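You operate a simulated robot arm through the tools that you are given. There is no shell and no other tool. Be economical: measure what you need, move in short steps, check, and stop when the job is done.

Carry out the task below with a simulated robot arm. There is one attempt and no reset: what you move stays moved.

TASK
Put the card and the bottle marked "orange" from the long table in the teal basket.
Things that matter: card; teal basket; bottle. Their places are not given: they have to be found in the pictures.

It is judged by the outcome, as a careful person would: the job done as asked, and still so three seconds after it is handed in. It fails if anything else is knocked over, pushed out of place, dropped, spilled or broken.

THE ROBOT
A 7-joint arm with a two-finger parallel gripper, fixed in place. Base frame: the origin is at the foot of the arm, x ahead of it, y to its left, z up; the work surface is at about z = 0.8. Lengths are in m, angles in rad, forces in N, time in s.
With the tool pointing down near the work surface it reaches from about 0.24 to 0.68 m from the base axis. Its first joint turns from -1.152 to 1.152 rad. Payload 2.4 kg.
Tool frame: the origin (TCP) lies between the finger pads and is the grasp point; the fingertips stand 0.03 m ahead of it; z points along the fingers, y is the line along which they close. The gripper opens to 0.094 m. The fingers are 0.028 m wide and 0.01 m thick; the gripper's body (0.05 by 0.096 m) begins 0.055 m behind the TCP.
Orientation is told as [roll, pitch, yaw] about the base's x, y, z axes, in that order, counted from this pose: with the fingers straight down and closing along the base's y, the tool's x points along the base's -x, its y along +y and its z along -z.

THE INTERFACE
- The arm moves only by the tool drive_tool. Its argument "increments" is a list of rows, each a list of 7 numbers: the opening, from 0 (shut) to 1 (fully open), then the shift along the tool's x, y, z in m, then the turn, a rotation vector about the tool's x, y, z in rad. In form: [[fingers, tx, ty, tz, rx, ry, rz], ...]. A call has 1 to 12 rows; each row is the pose to reach, as a shift and turn from the pose commanded when the call began, along the tool's axes at that moment. A row lasts 0.2 s, in which the tool goes at most 0.05 m and 0.15 rad; a call with a longer step from one row to the next is refused whole, and so is a gripper value outside its range. A pose out of reach is approached as far as the arm can. The call stops where the force on the tool passes 40 N (or 10 N more than at its start, if that is more) or the arm is blocked; 0.2 s more then pass. The fingers move at their own pace (about 0.153 m/s each) and stop on an object; they squeeze with about 29 N. The grip force told is the motor's: it shows also when the fingers shut on nothing. Time passes only in rows, and 0.2 s behind the last, so rows that repeat a pose let the fingers close. It gives the time, the measured TCP pose, the force on the tool (base axes), the opening and the grip force at its end, in the units of the frame above (readings bear some noise), and new pictures: "views" is both (left out), scene, wrist or none.
- Cameras (640 x 400 px; columns grow to the right, rows downward): "scene" is fixed at [0.0557, 0.4917, 1.4493]; the picture's right is [-0.54, -0.84, 0.00], its down [-0.44, 0.28, -0.85] and it looks along [0.72, -0.46, -0.52] (base axes); focal length 317 px, centre (320, 200). "wrist" rides on the gripper at [-0.037, 0, -0.058] in the tool frame; the picture's right is [0.00, -1.00, 0.00], its down [0.97, 0.00, -0.24] and it looks along [0.24, 0.00, 0.97] (tool axes); focal length 218 px, centre (320, 200).
- pixel_to_xyz(camera, pixels): for up to 12 pixels [column, row] of the newest picture of that camera ("zoom" is the newest enlarged one), the place [x, y, z] in the base frame of the surface seen there, good to about 0.002 m. No time passes.
- zoom(camera, box): a new picture of the part [left, top, right, bottom] of that camera's present view, enlarged. No time passes.
- hand_in(): hands the job in; it is judged then, once.

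Work in short steps. Measure before you move; look again where a grasp or a placing could have gone wrong, and mend it. You have 60 turns and 100 pictures in all, the two below and enlarged ones among them. Open the gripper and draw the arm clear of the work before you hand the job in, unless the task says otherwise; then end with one line.

The tools are called after ">>>" by a JSON object that holds its "fn" and its "kwargs". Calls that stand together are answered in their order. drive_tool: Moves the arm, as the interface text tells. Its arguments: {"type":"object","properties":{"increments":{"type":"array"},"views":{"type":"string","enum":["both","scene","wrist","none"]}},"required":["increments"]} The other tools are called the same way: pixel_to_xyz (camera, pixels) gives the place of the surface under pixels of a picture; zoom (camera, box) takes an enlarged picture of a part of a camera's view; hand_in () hands the job in.

At the start:

```text
clock: 0.0
ee_pos: [0.3908, 0.1107, 1.2751]
ee_rot: [0.001, -0.001, 0.0]
ft_force: [0.9, -0.4, -0.7]
finger_gap: 0.0942
finger_force: 0.1
```

scene: 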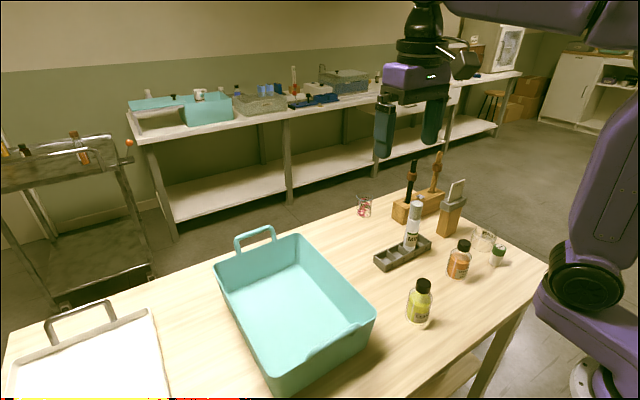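
wrist: 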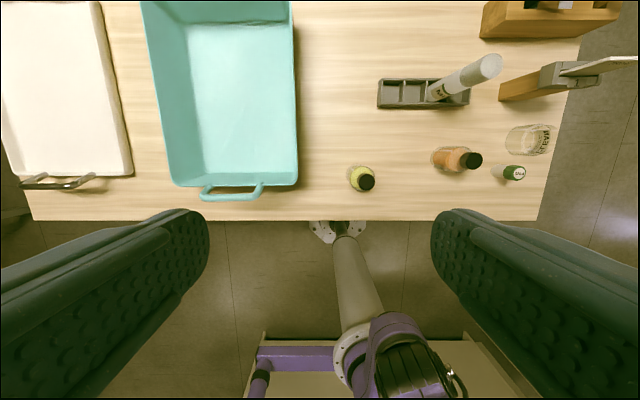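

The scene shows bottles near (458,258), (420,302) and a card-like plate in a block at (455,190). I zoom in to identify them.

>>> {"fn": "zoom", "kwargs": {"camera": "scene", "box": [360, 150, 540, 340]}}

>>> {"fn": "zoom", "kwargs": {"camera": "wrist", "box": [340, 0, 640, 200]}}

```text
2.11 times, centred on (450, 245) of scene
```

zoom: 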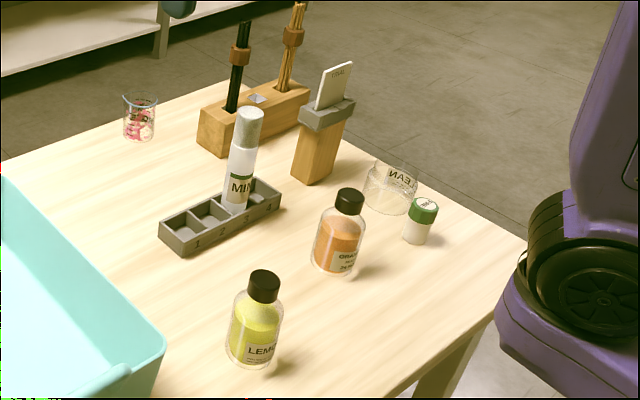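

```text
2.00 times, centred on (490, 100) of wrist
```

zoom: 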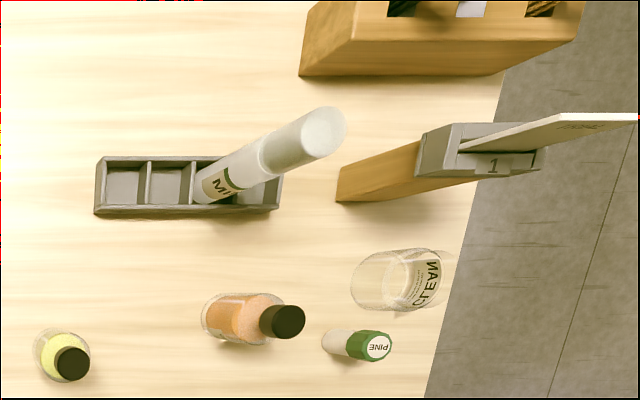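

The orange bottle's label reads "ORAN…" (scene (458,258)); the card stands in the slotted block. I measure them and the basket.

>>> {"fn": "pixel_to_xyz", "kwargs": {"camera": "wrist", "pixels": [[475, 160], [469, 160], [440, 158], [600, 66], [625, 60], [575, 72], [570, 78], [545, 76], [220, 100], [230, 190], [150, 100], [295, 100]]}}

>>> {"fn": "pixel_to_xyz", "kwargs": {"camera": "zoom", "pixels": [[460, 148], [540, 148], [625, 116], [490, 165], [520, 128], [430, 160], [290, 320], [215, 318], [368, 345], [440, 265], [480, 60], [320, 125]]}}

>>> {"fn": "pixel_to_xyz", "kwargs": {"camera": "scene", "pixels": [[464, 181], [450, 184], [447, 200], [459, 198], [463, 241], [458, 262], [280, 290], [260, 235], [340, 350], [375, 318], [298, 236], [215, 268]]}}

>>> {"fn": "zoom", "kwargs": {"camera": "scene", "box": [420, 160, 510, 290]}}

```text
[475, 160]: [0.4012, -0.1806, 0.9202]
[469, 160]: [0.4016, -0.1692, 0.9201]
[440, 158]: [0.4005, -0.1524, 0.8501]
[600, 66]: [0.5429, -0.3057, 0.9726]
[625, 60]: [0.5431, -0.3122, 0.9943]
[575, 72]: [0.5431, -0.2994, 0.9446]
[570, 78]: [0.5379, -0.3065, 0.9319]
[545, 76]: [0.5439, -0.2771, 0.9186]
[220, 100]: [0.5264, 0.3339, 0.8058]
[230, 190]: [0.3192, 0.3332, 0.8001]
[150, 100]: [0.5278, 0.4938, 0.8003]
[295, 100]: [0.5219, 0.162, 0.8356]
```

```text
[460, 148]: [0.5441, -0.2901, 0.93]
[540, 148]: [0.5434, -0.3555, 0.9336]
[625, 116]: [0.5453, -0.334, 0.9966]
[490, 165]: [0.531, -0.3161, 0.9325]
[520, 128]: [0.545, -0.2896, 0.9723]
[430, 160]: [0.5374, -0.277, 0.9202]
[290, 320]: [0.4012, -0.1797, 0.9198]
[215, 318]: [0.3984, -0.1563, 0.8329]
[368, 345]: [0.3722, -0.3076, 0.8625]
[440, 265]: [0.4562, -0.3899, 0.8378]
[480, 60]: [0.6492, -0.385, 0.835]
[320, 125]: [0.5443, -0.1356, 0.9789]
```

```text
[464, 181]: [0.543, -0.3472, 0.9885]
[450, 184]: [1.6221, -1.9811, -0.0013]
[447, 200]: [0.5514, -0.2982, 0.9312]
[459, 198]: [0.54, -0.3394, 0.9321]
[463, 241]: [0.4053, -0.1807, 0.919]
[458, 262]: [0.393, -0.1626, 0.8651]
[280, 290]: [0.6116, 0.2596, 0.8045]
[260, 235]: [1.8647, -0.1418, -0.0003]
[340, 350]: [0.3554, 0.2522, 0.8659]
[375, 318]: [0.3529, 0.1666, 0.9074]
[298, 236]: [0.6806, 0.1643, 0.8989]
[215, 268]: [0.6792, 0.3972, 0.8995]
```

```text
3.08 times, centred on (465, 225) of scene
```

zoom: 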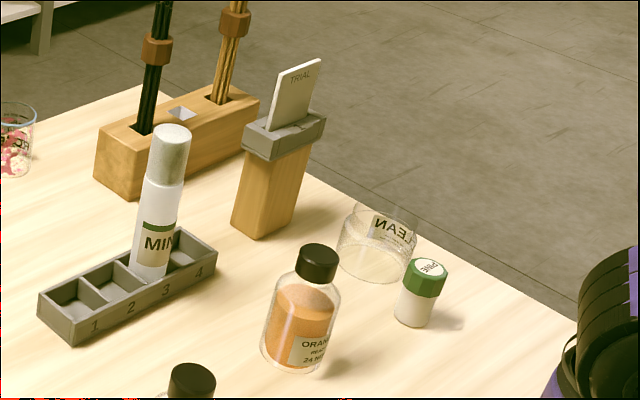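

Bottle cap is near (0.402,-0.175,0.92). I move above the bottle at height 1.06 and look again from there.

>>> {"fn": "drive_tool", "kwargs": {"increments": [[1, -0.002, -0.035, 0.03, 0, 0, 0], [1, -0.003, -0.07, 0.06, 0, 0, 0], [1, -0.004, -0.105, 0.09, 0, 0, 0], [1, -0.005, -0.14, 0.12, 0, 0, 0], [1, -0.006, -0.175, 0.15, 0, 0, 0], [1, -0.007, -0.21, 0.175, 0, 0, 0], [1, -0.008, -0.245, 0.2, 0, 0, 0], [1, -0.01, -0.28, 0.215, 0, 0, 0], [1, -0.01, -0.28, 0.215, 0, 0, 0]]}}

```text
clock: 2.0
ee_pos: [0.4012, -0.1702, 1.061]
ee_rot: [-0.001, 0.001, 0.0]
ft_force: [0.5, -1.2, -0.1]
finger_gap: 0.0941
finger_force: 0.0
```

scene: 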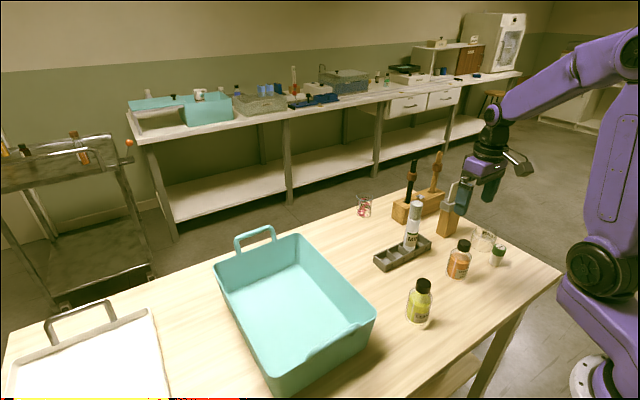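
wrist: 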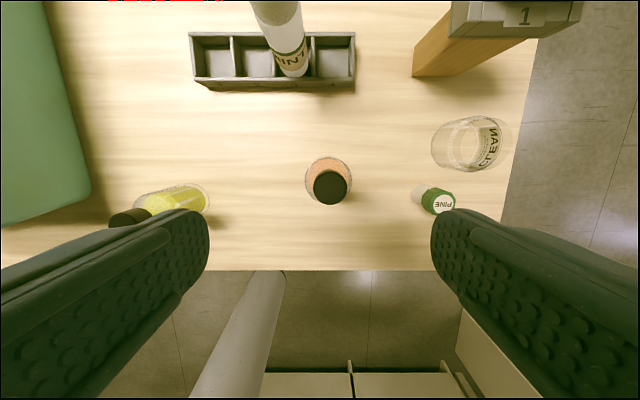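

The bottle is at wrist (329,183). I measure its cap and body and the card's surroundings.

>>> {"fn": "pixel_to_xyz", "kwargs": {"camera": "wrist", "pixels": [[330, 187], [313, 187], [347, 187], [330, 171], [330, 203], [310, 165], [348, 168], [325, 160], [420, 198], [445, 204]]}}

>>> {"fn": "pixel_to_xyz", "kwargs": {"camera": "scene", "pixels": [[438, 153], [434, 175], [414, 161], [410, 185], [418, 201], [441, 200], [458, 262], [460, 274]]}}

```text
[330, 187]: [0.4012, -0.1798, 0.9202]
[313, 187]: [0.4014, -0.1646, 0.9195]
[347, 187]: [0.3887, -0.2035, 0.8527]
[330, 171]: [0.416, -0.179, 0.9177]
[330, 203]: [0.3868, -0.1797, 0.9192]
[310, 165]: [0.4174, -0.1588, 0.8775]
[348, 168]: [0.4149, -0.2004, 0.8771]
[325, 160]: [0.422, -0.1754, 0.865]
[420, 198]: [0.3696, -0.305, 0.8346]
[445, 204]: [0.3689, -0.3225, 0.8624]
```

```text
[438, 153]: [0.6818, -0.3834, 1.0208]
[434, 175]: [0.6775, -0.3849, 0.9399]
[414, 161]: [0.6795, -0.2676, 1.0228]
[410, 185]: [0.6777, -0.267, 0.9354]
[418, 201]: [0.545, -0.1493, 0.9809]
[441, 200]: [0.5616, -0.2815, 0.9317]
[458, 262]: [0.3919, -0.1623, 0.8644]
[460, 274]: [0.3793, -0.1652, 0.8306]
```

Bottle axis is (0.4015,-0.180), cap top 0.920. I descend to z≈0.876 (gripper body stays above the cap) and close.

>>> {"fn": "drive_tool", "kwargs": {"increments": [[1, 0, -0.01, 0.03, 0, 0, 0], [1, 0, -0.01, 0.07, 0, 0, 0], [1, 0, -0.01, 0.11, 0, 0, 0], [1, 0, -0.01, 0.145, 0, 0, 0], [1, 0, -0.01, 0.17, 0, 0, 0], [1, 0, -0.01, 0.185, 0, 0, 0], [1, 0, -0.01, 0.185, 0, 0, 0], [0, 0, -0.01, 0.185, 0, 0, 0], [0, 0, -0.01, 0.185, 0, 0, 0], [0, 0, -0.01, 0.185, 0, 0, 0]]}}

```text
clock: 4.2
ee_pos: [0.4005, -0.1779, 0.8738]
ee_rot: [0.0, 0.0, 0.0]
ft_force: [0.1, -0.5, 0.4]
finger_gap: 0.053
finger_force: 28.6
```

scene: 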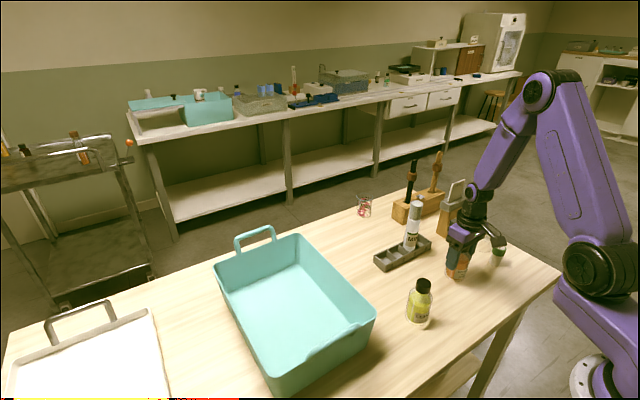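
wrist: 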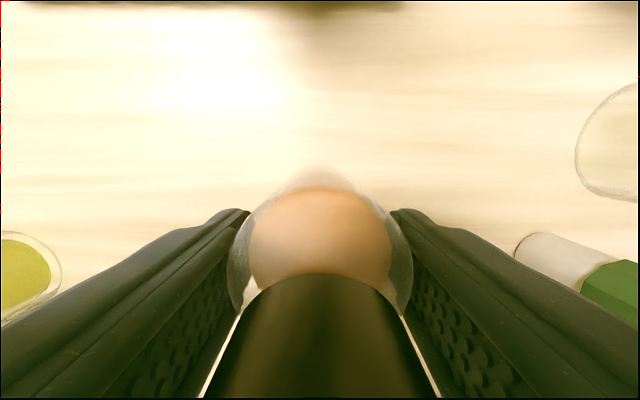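

Bottle gripped (gap 0.053). Lift straight up first.

>>> {"fn": "drive_tool", "kwargs": {"increments": [[0, 0, 0, -0.02, 0, 0, 0], [0, 0, 0, -0.06, 0, 0, 0], [0, 0, 0, -0.1, 0, 0, 0], [0, 0, 0, -0.14, 0, 0, 0], [0, 0, 0, -0.18, 0, 0, 0], [0, 0, 0, -0.21, 0, 0, 0], [0, -0.01, 0.03, -0.22, 0, 0, 0], [0, -0.015, 0.07, -0.22, 0, 0, 0], [0, -0.02, 0.11, -0.22, 0, 0, 0], [0, -0.025, 0.15, -0.22, 0, 0, 0], [0, -0.03, 0.19, -0.22, 0, 0, 0], [0, -0.035, 0.22, -0.22, 0, 0, 0]], "views": "scene"}}

```text
clock: 6.8
ee_pos: [0.4371, 0.0429, 1.0919]
ee_rot: [0.001, -0.002, 0.001]
ft_force: [-0.5, 0.3, -1.7]
finger_gap: 0.0533
finger_force: 29.1
```

scene: 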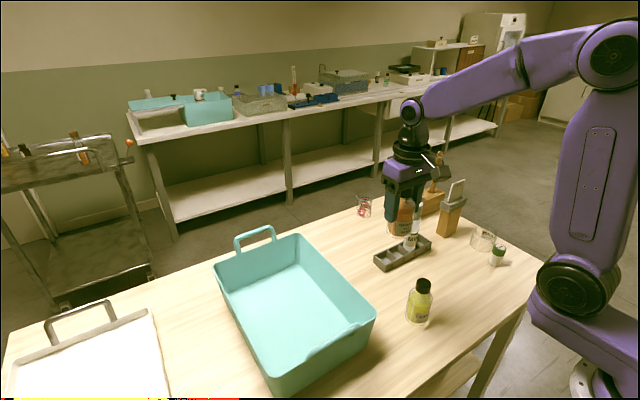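

Still held. Continue to above the basket at (0.44, 0.28).

>>> {"fn": "drive_tool", "kwargs": {"increments": [[0, 0, 0.03, 0, 0, 0, 0], [0, 0, 0.07, 0, 0, 0, 0], [0, 0, 0.11, 0, 0, 0, 0], [0, 0, 0.15, 0, 0, 0, 0], [0, 0, 0.19, 0, 0, 0, 0], [0, 0, 0.22, 0, 0, 0, 0], [0, 0, 0.237, 0, 0, 0, 0], [0, 0, 0.237, 0.03, 0, 0, 0], [0, 0, 0.237, 0.07, 0, 0, 0], [0, 0, 0.237, 0.11, 0, 0, 0], [0, 0, 0.237, 0.11, 0, 0, 0]]}}

```text
clock: 9.2
ee_pos: [0.4358, 0.2779, 0.9859]
ee_rot: [-0.001, 0.001, 0.0]
ft_force: [0.9, -0.4, -2.4]
finger_gap: 0.0534
finger_force: 29.4
```

scene: 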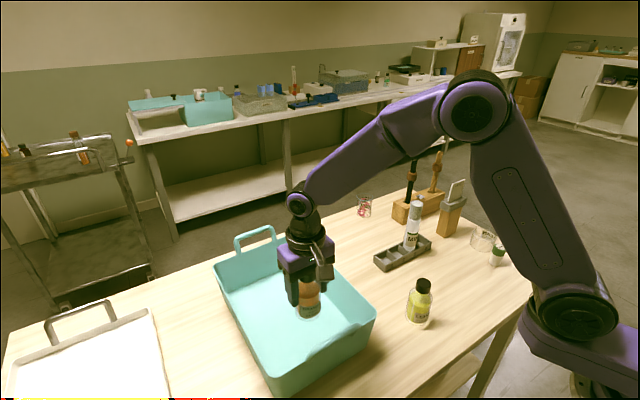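
wrist: 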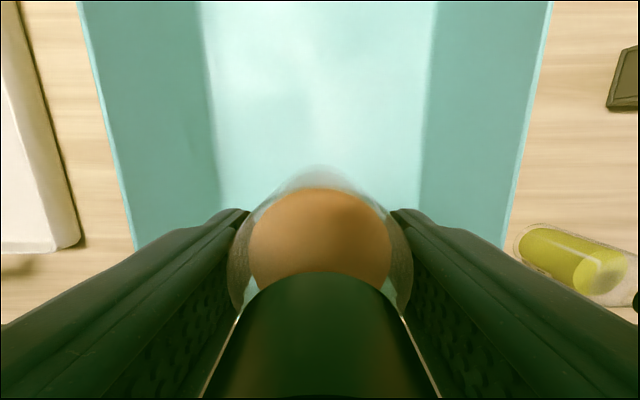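

Inside the rim; lower 0.105 to just at the floor.

>>> {"fn": "drive_tool", "kwargs": {"increments": [[0, 0, 0, 0.03, 0, 0, 0], [0, 0, 0, 0.06, 0, 0, 0], [0, 0, 0, 0.085, 0, 0, 0], [0, 0, 0, 0.097, 0, 0, 0], [0, 0, 0, 0.103, 0, 0, 0], [0, 0, 0, 0.103, 0, 0, 0]], "views": "scene"}}

```text
clock: 10.6
ee_pos: [0.4358, 0.2766, 0.8827]
ee_rot: [0.002, 0.0, -0.001]
ft_force: [-0.5, -0.6, -2.2]
finger_gap: 0.0532
finger_force: 28.6
```

scene: 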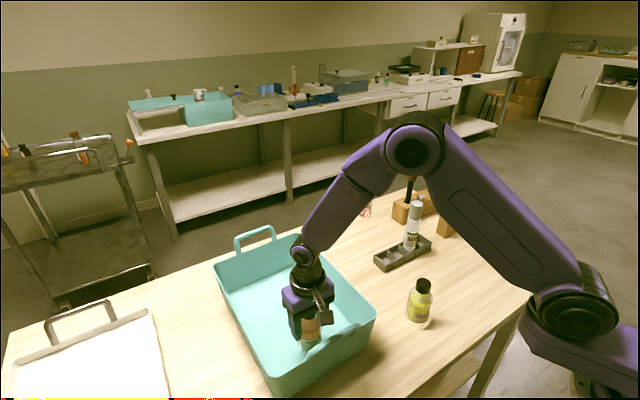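

Lower a few more millimetres watching the force.

>>> {"fn": "drive_tool", "kwargs": {"increments": [[0, 0, 0, 0.002, 0, 0, 0], [0, 0, 0, 0.0035, 0, 0, 0], [0, 0, 0, 0.0035, 0, 0, 0]], "views": "none"}}

```text
clock: 11.4
ee_pos: [0.4361, 0.2767, 0.8797]
ee_rot: [-0.001, -0.001, 0.0]
ft_force: [0.4, -1.0, 1.4]
finger_gap: 0.0527
finger_force: 28.6
```

Force z rose from -2.2 to +1.4: the bottle is on the floor. Open and rise.

>>> {"fn": "drive_tool", "kwargs": {"increments": [[0.75, 0, 0, 0, 0, 0, 0], [1, 0, 0, 0, 0, 0, 0], [1, 0, 0, 0, 0, 0, 0], [1, 0, 0, -0.03, 0, 0, 0], [1, 0, 0, -0.07, 0, 0, 0], [1, 0, 0, -0.11, 0, 0, 0], [1, 0, 0, -0.15, 0, 0, 0], [1, 0, 0, -0.19, 0, 0, 0], [1, 0, 0, -0.23, 0, 0, 0], [1, 0, 0, -0.26, 0, 0, 0]]}}

```text
clock: 13.6
ee_pos: [0.4386, 0.2769, 1.1416]
ee_rot: [0.0, 0.002, 0.0]
ft_force: [-0.6, 1.0, -0.6]
finger_gap: 0.0944
finger_force: 0.0
```

scene: 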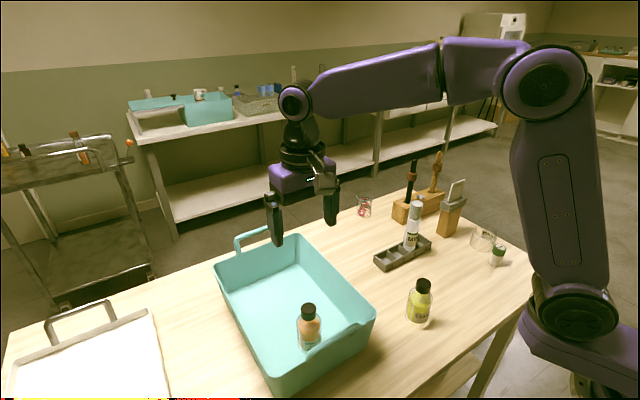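
wrist: 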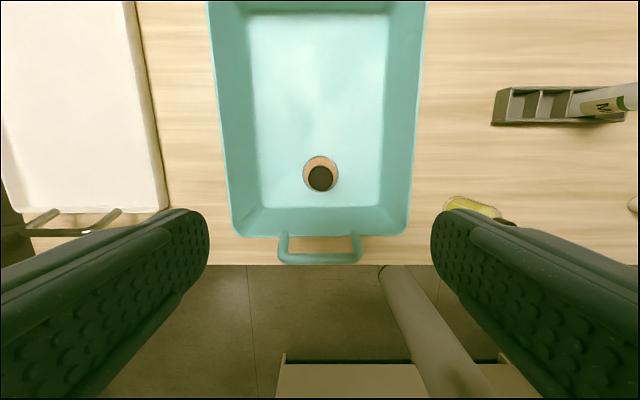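

The bottle stands in the basket. Now travel toward the card (around (0.544,-0.32)) at z≈1.2, turning the tool so the fingers close along x.

>>> {"fn": "drive_tool", "kwargs": {"increments": [[1, 0, -0.03, -0.02, 0, 0, 0.13], [1, 0, -0.075, -0.035, 0, 0, 0.26], [1, 0, -0.12, -0.05, 0, 0, 0.39], [1, 0, -0.168, -0.06, 0, 0, 0.52], [1, -0.01, -0.214, -0.06, 0, 0, 0.65], [1, -0.02, -0.26, -0.06, 0, 0, 0.78], [1, -0.03, -0.306, -0.06, 0, 0, 0.91], [1, -0.04, -0.352, -0.06, 0, 0, 1.04], [1, -0.05, -0.398, -0.06, 0, 0, 1.17], [1, -0.06, -0.444, -0.06, 0, 0, 1.3], [1, -0.07, -0.49, -0.06, 0, 0, 1.44], [1, -0.08, -0.53, -0.06, 0, 0, 1.5708]]}}

```text
clock: 16.2
ee_pos: [0.5139, -0.253, 1.1991]
ee_rot: [-0.001, -0.002, -1.573]
ft_force: [0.2, 0.2, -0.8]
finger_gap: 0.0941
finger_force: 0.0
```

scene: 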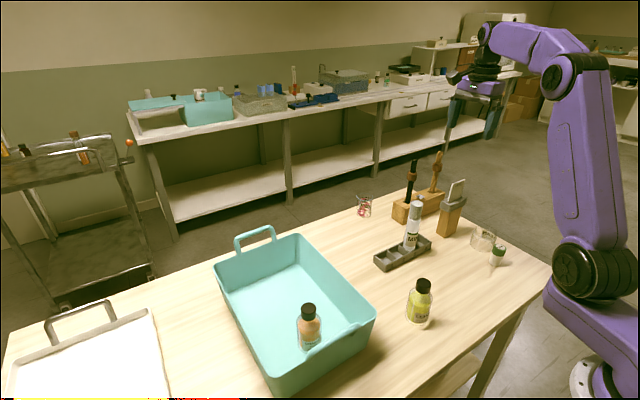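
wrist: 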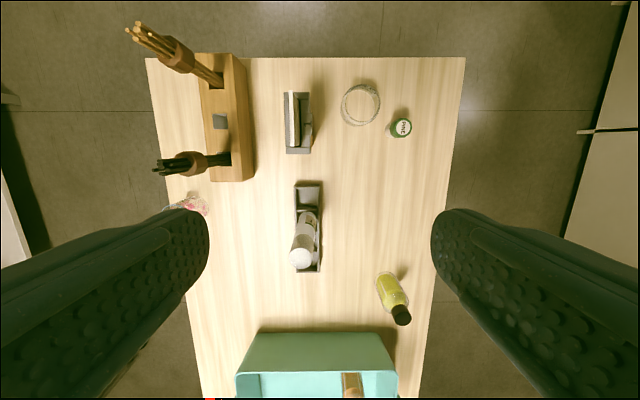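

The card is seen edge-on at wrist (291,118). Zoom to measure it.

>>> {"fn": "zoom", "kwargs": {"camera": "wrist", "box": [250, 75, 350, 165]}}

>>> {"fn": "pixel_to_xyz", "kwargs": {"camera": "wrist", "pixels": [[291, 95], [291, 118], [291, 145], [288, 118], [294, 118], [303, 105], [308, 120], [286, 118]]}}

>>> {"fn": "pixel_to_xyz", "kwargs": {"camera": "scene", "pixels": [[464, 181], [453, 184], [462, 184], [452, 190], [451, 197], [461, 194]]}}

```text
4.44 times, centred on (300, 120) of wrist
```

zoom: 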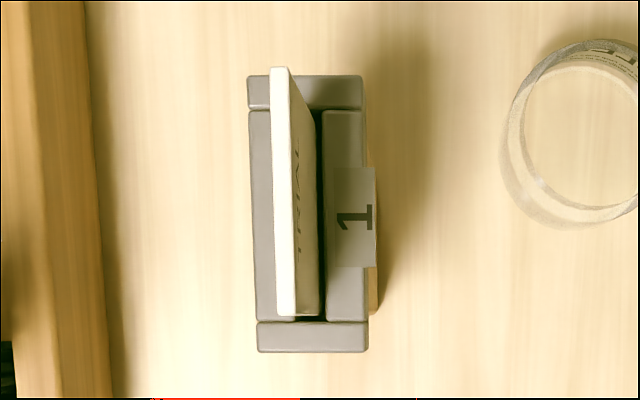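

```text
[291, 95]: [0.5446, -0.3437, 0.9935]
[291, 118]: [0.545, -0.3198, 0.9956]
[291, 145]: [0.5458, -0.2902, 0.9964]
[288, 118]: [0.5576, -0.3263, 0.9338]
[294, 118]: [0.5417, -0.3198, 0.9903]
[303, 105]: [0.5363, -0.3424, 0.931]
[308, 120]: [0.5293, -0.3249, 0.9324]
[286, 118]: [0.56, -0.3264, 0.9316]
```

```text
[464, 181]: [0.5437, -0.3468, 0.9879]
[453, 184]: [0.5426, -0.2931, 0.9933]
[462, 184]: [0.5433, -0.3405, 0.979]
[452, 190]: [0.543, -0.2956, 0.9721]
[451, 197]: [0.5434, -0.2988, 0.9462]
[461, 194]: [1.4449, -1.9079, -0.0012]
```

Card centre (0.544,-0.319), top 0.996, holder top 0.932. I move over it at z≈1.06 and check alignment.

>>> {"fn": "drive_tool", "kwargs": {"increments": [[1, -0.03, 0.015, 0, 0, 0, 0], [1, -0.066, 0.03, 0, 0, 0, 0], [1, -0.066, 0.03, 0.04, 0, 0, 0], [1, -0.066, 0.03, 0.08, 0, 0, 0], [1, -0.066, 0.03, 0.12, 0, 0, 0], [1, -0.066, 0.03, 0.14, 0, 0, 0], [1, -0.066, 0.03, 0.14, 0, 0, 0]]}}

```text
clock: 17.8
ee_pos: [0.5443, -0.3172, 1.0596]
ee_rot: [-0.001, -0.001, -1.572]
ft_force: [0.6, -0.7, -0.2]
finger_gap: 0.0941
finger_force: 0.0
out of reach, approached as far as the arm can: row 2
```

scene: 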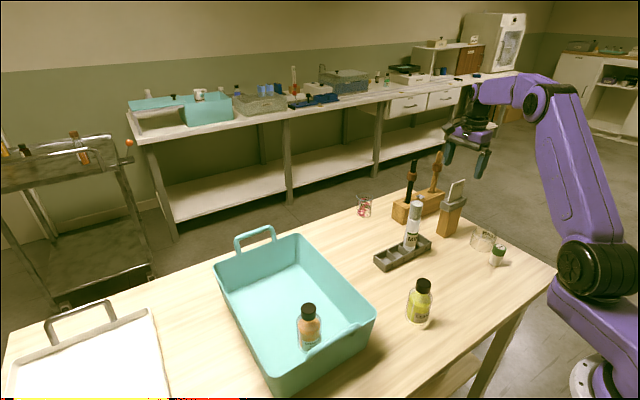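
wrist: 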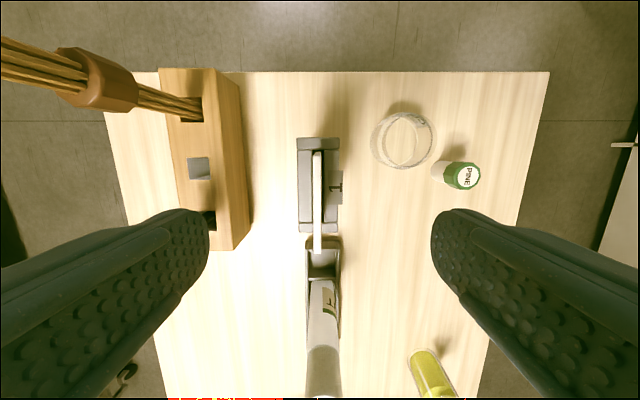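

Card edge is centred at wrist (318,195). Quick measurement before descending.

>>> {"fn": "pixel_to_xyz", "kwargs": {"camera": "wrist", "pixels": [[318, 160], [318, 200], [318, 240], [322, 200], [314, 200], [303, 180], [333, 170], [318, 250]]}}

```text
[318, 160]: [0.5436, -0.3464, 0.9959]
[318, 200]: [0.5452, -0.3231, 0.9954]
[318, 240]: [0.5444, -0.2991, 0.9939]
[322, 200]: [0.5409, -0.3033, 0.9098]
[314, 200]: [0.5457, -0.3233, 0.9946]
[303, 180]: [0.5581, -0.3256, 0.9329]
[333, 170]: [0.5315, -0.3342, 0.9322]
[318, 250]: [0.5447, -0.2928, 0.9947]
```

Aligned to within 1 mm. Descend 0.088 (fingertips ~0.941, above holder top 0.932) and close.

>>> {"fn": "drive_tool", "kwargs": {"increments": [[1, -0.002, 0.0005, 0.03, 0, 0, 0], [1, -0.002, 0.0005, 0.06, 0, 0, 0], [1, -0.002, 0.0005, 0.08, 0, 0, 0], [1, -0.002, 0.0005, 0.088, 0, 0, 0], [0.4, -0.002, 0.0005, 0.088, 0, 0, 0], [0.2, -0.002, 0.0005, 0.088, 0, 0, 0], [0, -0.002, 0.0005, 0.088, 0, 0, 0], [0, -0.002, 0.0005, 0.088, 0, 0, 0], [0, -0.002, 0.0005, 0.088, 0, 0, 0]]}}

```text
clock: 19.8
ee_pos: [0.5467, -0.3196, 0.9703]
ee_rot: [-0.001, -0.001, -1.571]
ft_force: [0.8, 0.0, 0.0]
finger_gap: 0.0081
finger_force: 29.1
```

scene: 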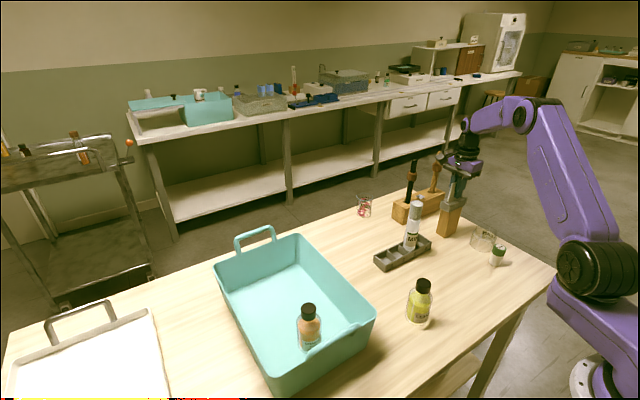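
wrist: 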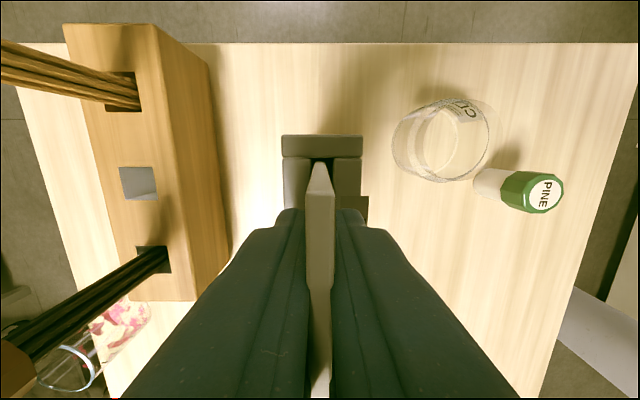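

Card gripped (gap 0.008). Lift slowly straight up, watching the holder.

>>> {"fn": "drive_tool", "kwargs": {"increments": [[0, 0, 0, -0.01, 0, 0, 0], [0, 0, 0, -0.02, 0, 0, 0], [0, 0, 0, -0.03, 0, 0, 0], [0, 0, 0, -0.045, 0, 0, 0], [0, 0, 0, -0.06, 0, 0, 0], [0, 0, 0, -0.075, 0, 0, 0], [0, 0, 0, -0.09, 0, 0, 0], [0, 0, 0, -0.09, 0, 0, 0]]}}

>>> {"fn": "zoom", "kwargs": {"camera": "scene", "box": [400, 100, 540, 260]}}

```text
clock: 21.6
ee_pos: [0.549, -0.3212, 1.061]
ee_rot: [-0.001, 0.001, -1.571]
ft_force: [-0.1, -0.5, 0.3]
finger_gap: 0.0078
finger_force: 28.8
```

scene: 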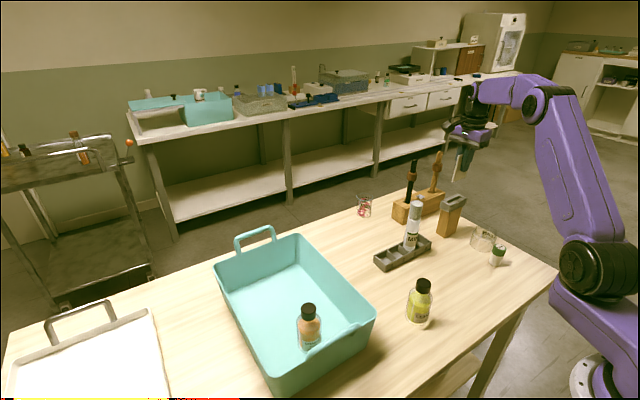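
wrist: 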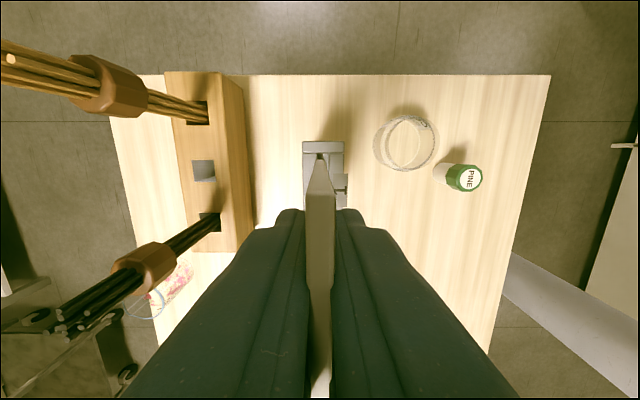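

```text
2.50 times, centred on (470, 180) of scene
```

zoom: 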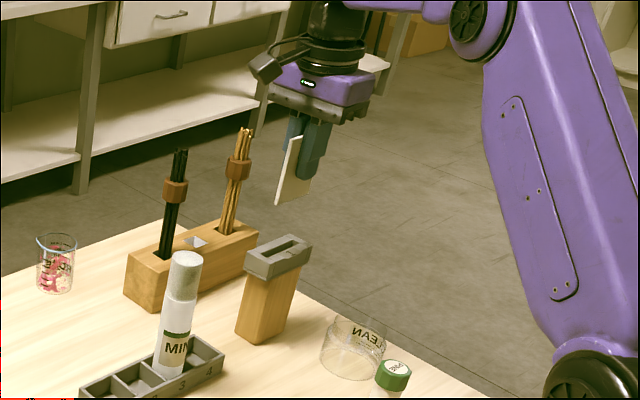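

Card is free and the holder undisturbed. Travel inward/up and across to the basket.

>>> {"fn": "drive_tool", "kwargs": {"increments": [[0, 0, -0.025, -0.025, 0, 0, 0], [0, 0.02, -0.05, -0.05, 0, 0, 0], [0, 0.055, -0.075, -0.07, 0, 0, 0], [0, 0.1, -0.08, -0.075, 0, 0, 0], [0, 0.147, -0.08, -0.075, 0, 0, 0], [0, 0.195, -0.08, -0.075, 0, 0, 0], [0, 0.243, -0.08, -0.075, 0, 0, 0], [0, 0.291, -0.08, -0.075, 0, 0, 0], [0, 0.339, -0.08, -0.075, 0, 0, 0], [0, 0.387, -0.08, -0.075, 0, 0, 0], [0, 0.435, -0.08, -0.075, 0, 0, 0], [0, 0.475, -0.08, -0.075, 0, 0, 0]], "views": "scene"}}

```text
clock: 24.2
ee_pos: [0.4649, 0.1539, 1.1364]
ee_rot: [0.001, -0.001, -1.57]
ft_force: [-0.4, 0.2, -0.3]
finger_gap: 0.0078
finger_force: 29.0
```

scene: 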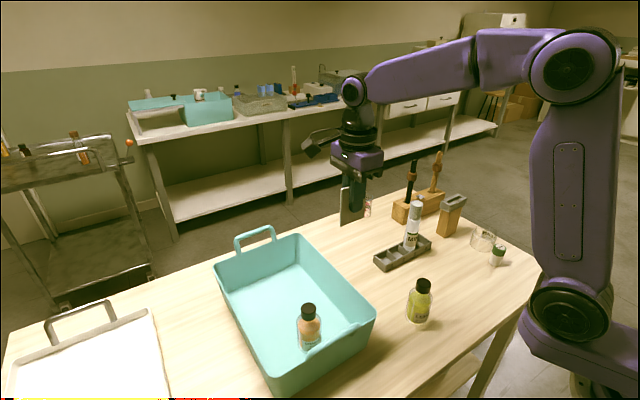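

Card held, bottom near (345,224). Measure its lower edge and continue to (0.575,0.28) above the basket.

>>> {"fn": "pixel_to_xyz", "kwargs": {"camera": "scene", "pixels": [[343, 222], [344, 210], [362, 213], [345, 190]]}}

>>> {"fn": "drive_tool", "kwargs": {"increments": [[0, 0.03, 0.02, 0, 0, 0, 0], [0, 0.065, 0.04, 0.01, 0, 0, 0], [0, 0.1, 0.065, 0.03, 0, 0, 0], [0, 0.125, 0.09, 0.05, 0, 0, 0], [0, 0.125, 0.11, 0.07, 0, 0, 0], [0, 0.125, 0.11, 0.09, 0, 0, 0], [0, 0.125, 0.11, 0.09, 0, 0, 0]]}}

```text
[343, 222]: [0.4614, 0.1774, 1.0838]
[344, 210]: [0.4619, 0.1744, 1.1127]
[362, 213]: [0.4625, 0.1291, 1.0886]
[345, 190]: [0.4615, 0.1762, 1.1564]
```

```text
clock: 25.8
ee_pos: [0.5763, 0.2806, 1.0457]
ee_rot: [0.002, 0.0, -1.571]
ft_force: [0.4, 0.1, 0.0]
finger_gap: 0.0077
finger_force: 29.1
```

scene: 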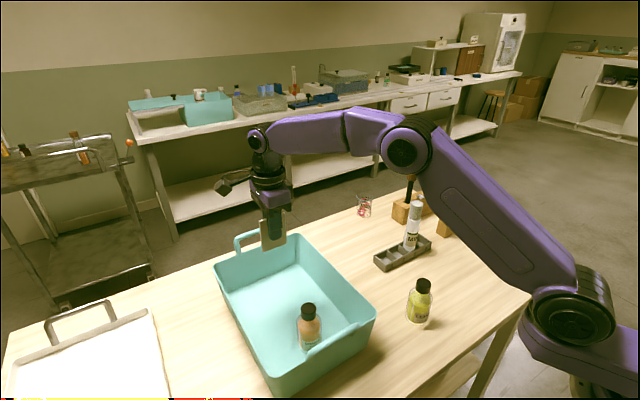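
wrist: 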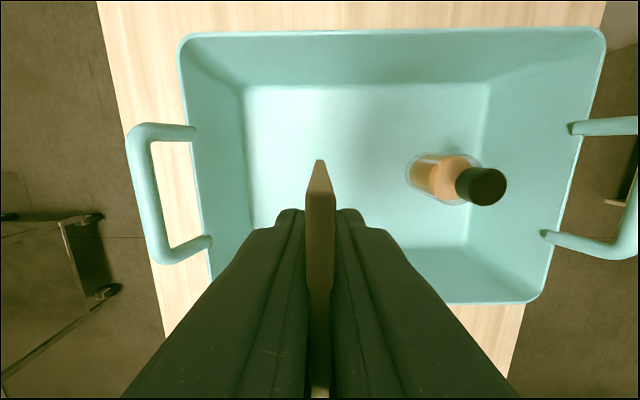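

Centred over the basket's empty part. Card bottom is ~0.055 below TCP, so lower to z≈0.865.

>>> {"fn": "drive_tool", "kwargs": {"increments": [[0, 0, 0, 0.04, 0, 0, 0], [0, 0, 0, 0.08, 0, 0, 0], [0, 0, 0, 0.12, 0, 0, 0], [0, 0, 0, 0.15, 0, 0, 0], [0, 0, 0, 0.168, 0, 0, 0], [0, 0, 0, 0.176, 0, 0, 0], [0, 0, 0, 0.18, 0, 0, 0], [0, 0, 0, 0.18, 0, 0, 0]]}}

```text
clock: 27.6
ee_pos: [0.5783, 0.2801, 0.8654]
ee_rot: [0.0, 0.001, -1.572]
ft_force: [-0.2, -0.3, 0.5]
finger_gap: 0.008
finger_force: 29.4
```

scene: 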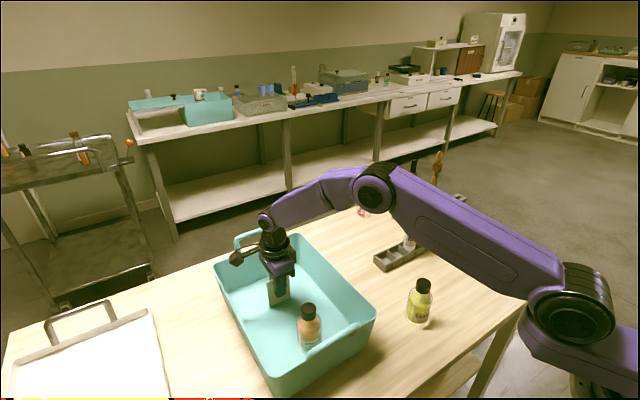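
wrist: 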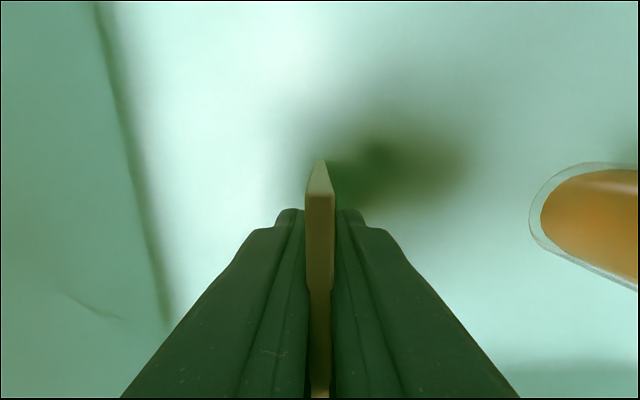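

Card bottom is a few mm above the floor, clear of the bottle. Open modestly and rise straight up.

>>> {"fn": "drive_tool", "kwargs": {"increments": [[0.3, 0, 0, 0, 0, 0, 0], [0.5, 0, 0, 0, 0, 0, 0], [0.5, 0, 0, 0, 0, 0, 0], [0.5, 0, 0, -0.02, 0, 0, 0], [0.5, 0, 0, -0.05, 0, 0, 0], [0.5, 0, 0, -0.09, 0, 0, 0], [0.5, 0, 0, -0.13, 0, 0, 0], [0.5, 0, 0, -0.17, 0, 0, 0], [0.5, 0, -0.03, -0.2, 0, 0, 0], [0.5, 0, -0.07, -0.22, 0, 0, 0], [0.5, 0, -0.1, -0.25, 0, 0, 0]]}}

```text
clock: 30.0
ee_pos: [0.478, 0.2794, 1.1137]
ee_rot: [0.0, -0.001, -1.573]
ft_force: [0.3, 0.3, -0.3]
finger_gap: 0.0469
finger_force: 0.1
```

scene: 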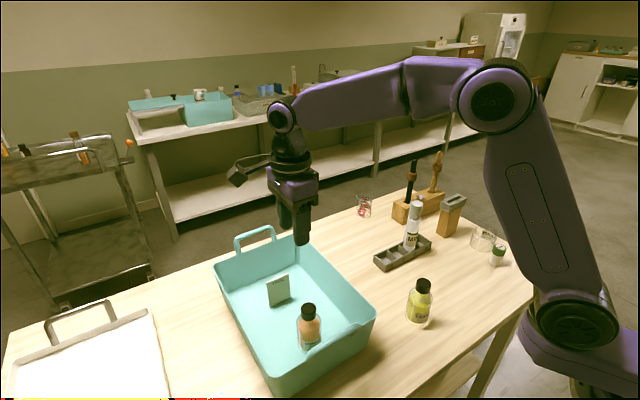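
wrist: 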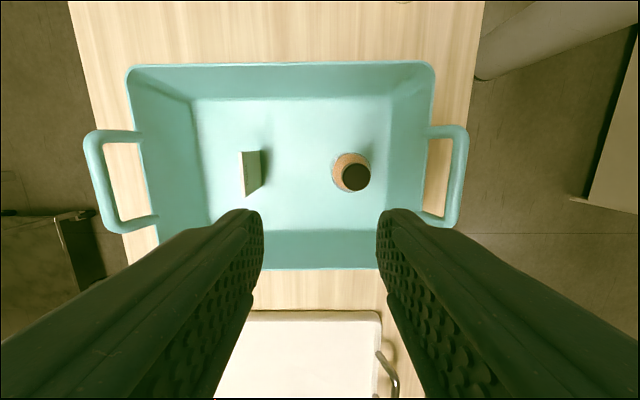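

The card stands upright in the basket beside the bottle; even if it tips it stays inside without reaching the bottle. Draw the arm clear and let time pass.

>>> {"fn": "drive_tool", "kwargs": {"increments": [[0.5, 0, -0.02, -0.03, 0, 0, 0], [0.5, -0.02, -0.04, -0.06, 0, 0, 0], [0.7, -0.05, -0.06, -0.09, 0, 0, 0], [1, -0.09, -0.08, -0.11, 0, 0, 0], [1, -0.13, -0.09, -0.13, 0, 0, 0], [1, -0.17, -0.09, -0.14, 0, 0, 0], [1, -0.2, -0.09, -0.14, 0, 0, 0], [1, -0.2, -0.09, -0.14, 0, 0, 0], [1, -0.2, -0.09, -0.14, 0, 0, 0], [1, -0.2, -0.09, -0.14, 0, 0, 0]]}}

```text
clock: 32.2
ee_pos: [0.3877, 0.0824, 1.2536]
ee_rot: [0.0, -0.001, -1.57]
ft_force: [-1.6, 0.0, -0.2]
finger_gap: 0.0942
finger_force: 0.1
```

scene: 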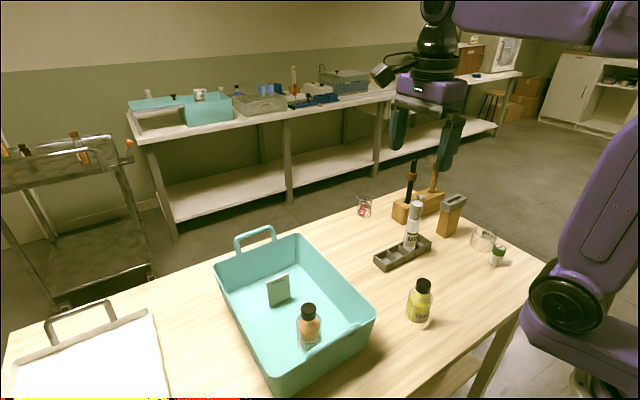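
wrist: 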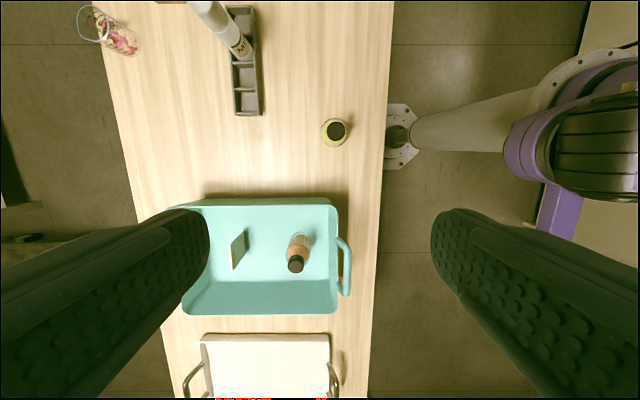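

Both are stable in the basket, everything else is in place, and the arm is clear; I hand in.

>>> {"fn": "hand_in", "kwargs": {}}

```text
The job is handed in.
```

The card and the bottle marked "orange" are both standing in the teal basket. Nothing else on the table was moved, and I handed the job in with the gripper open and the arm clear.
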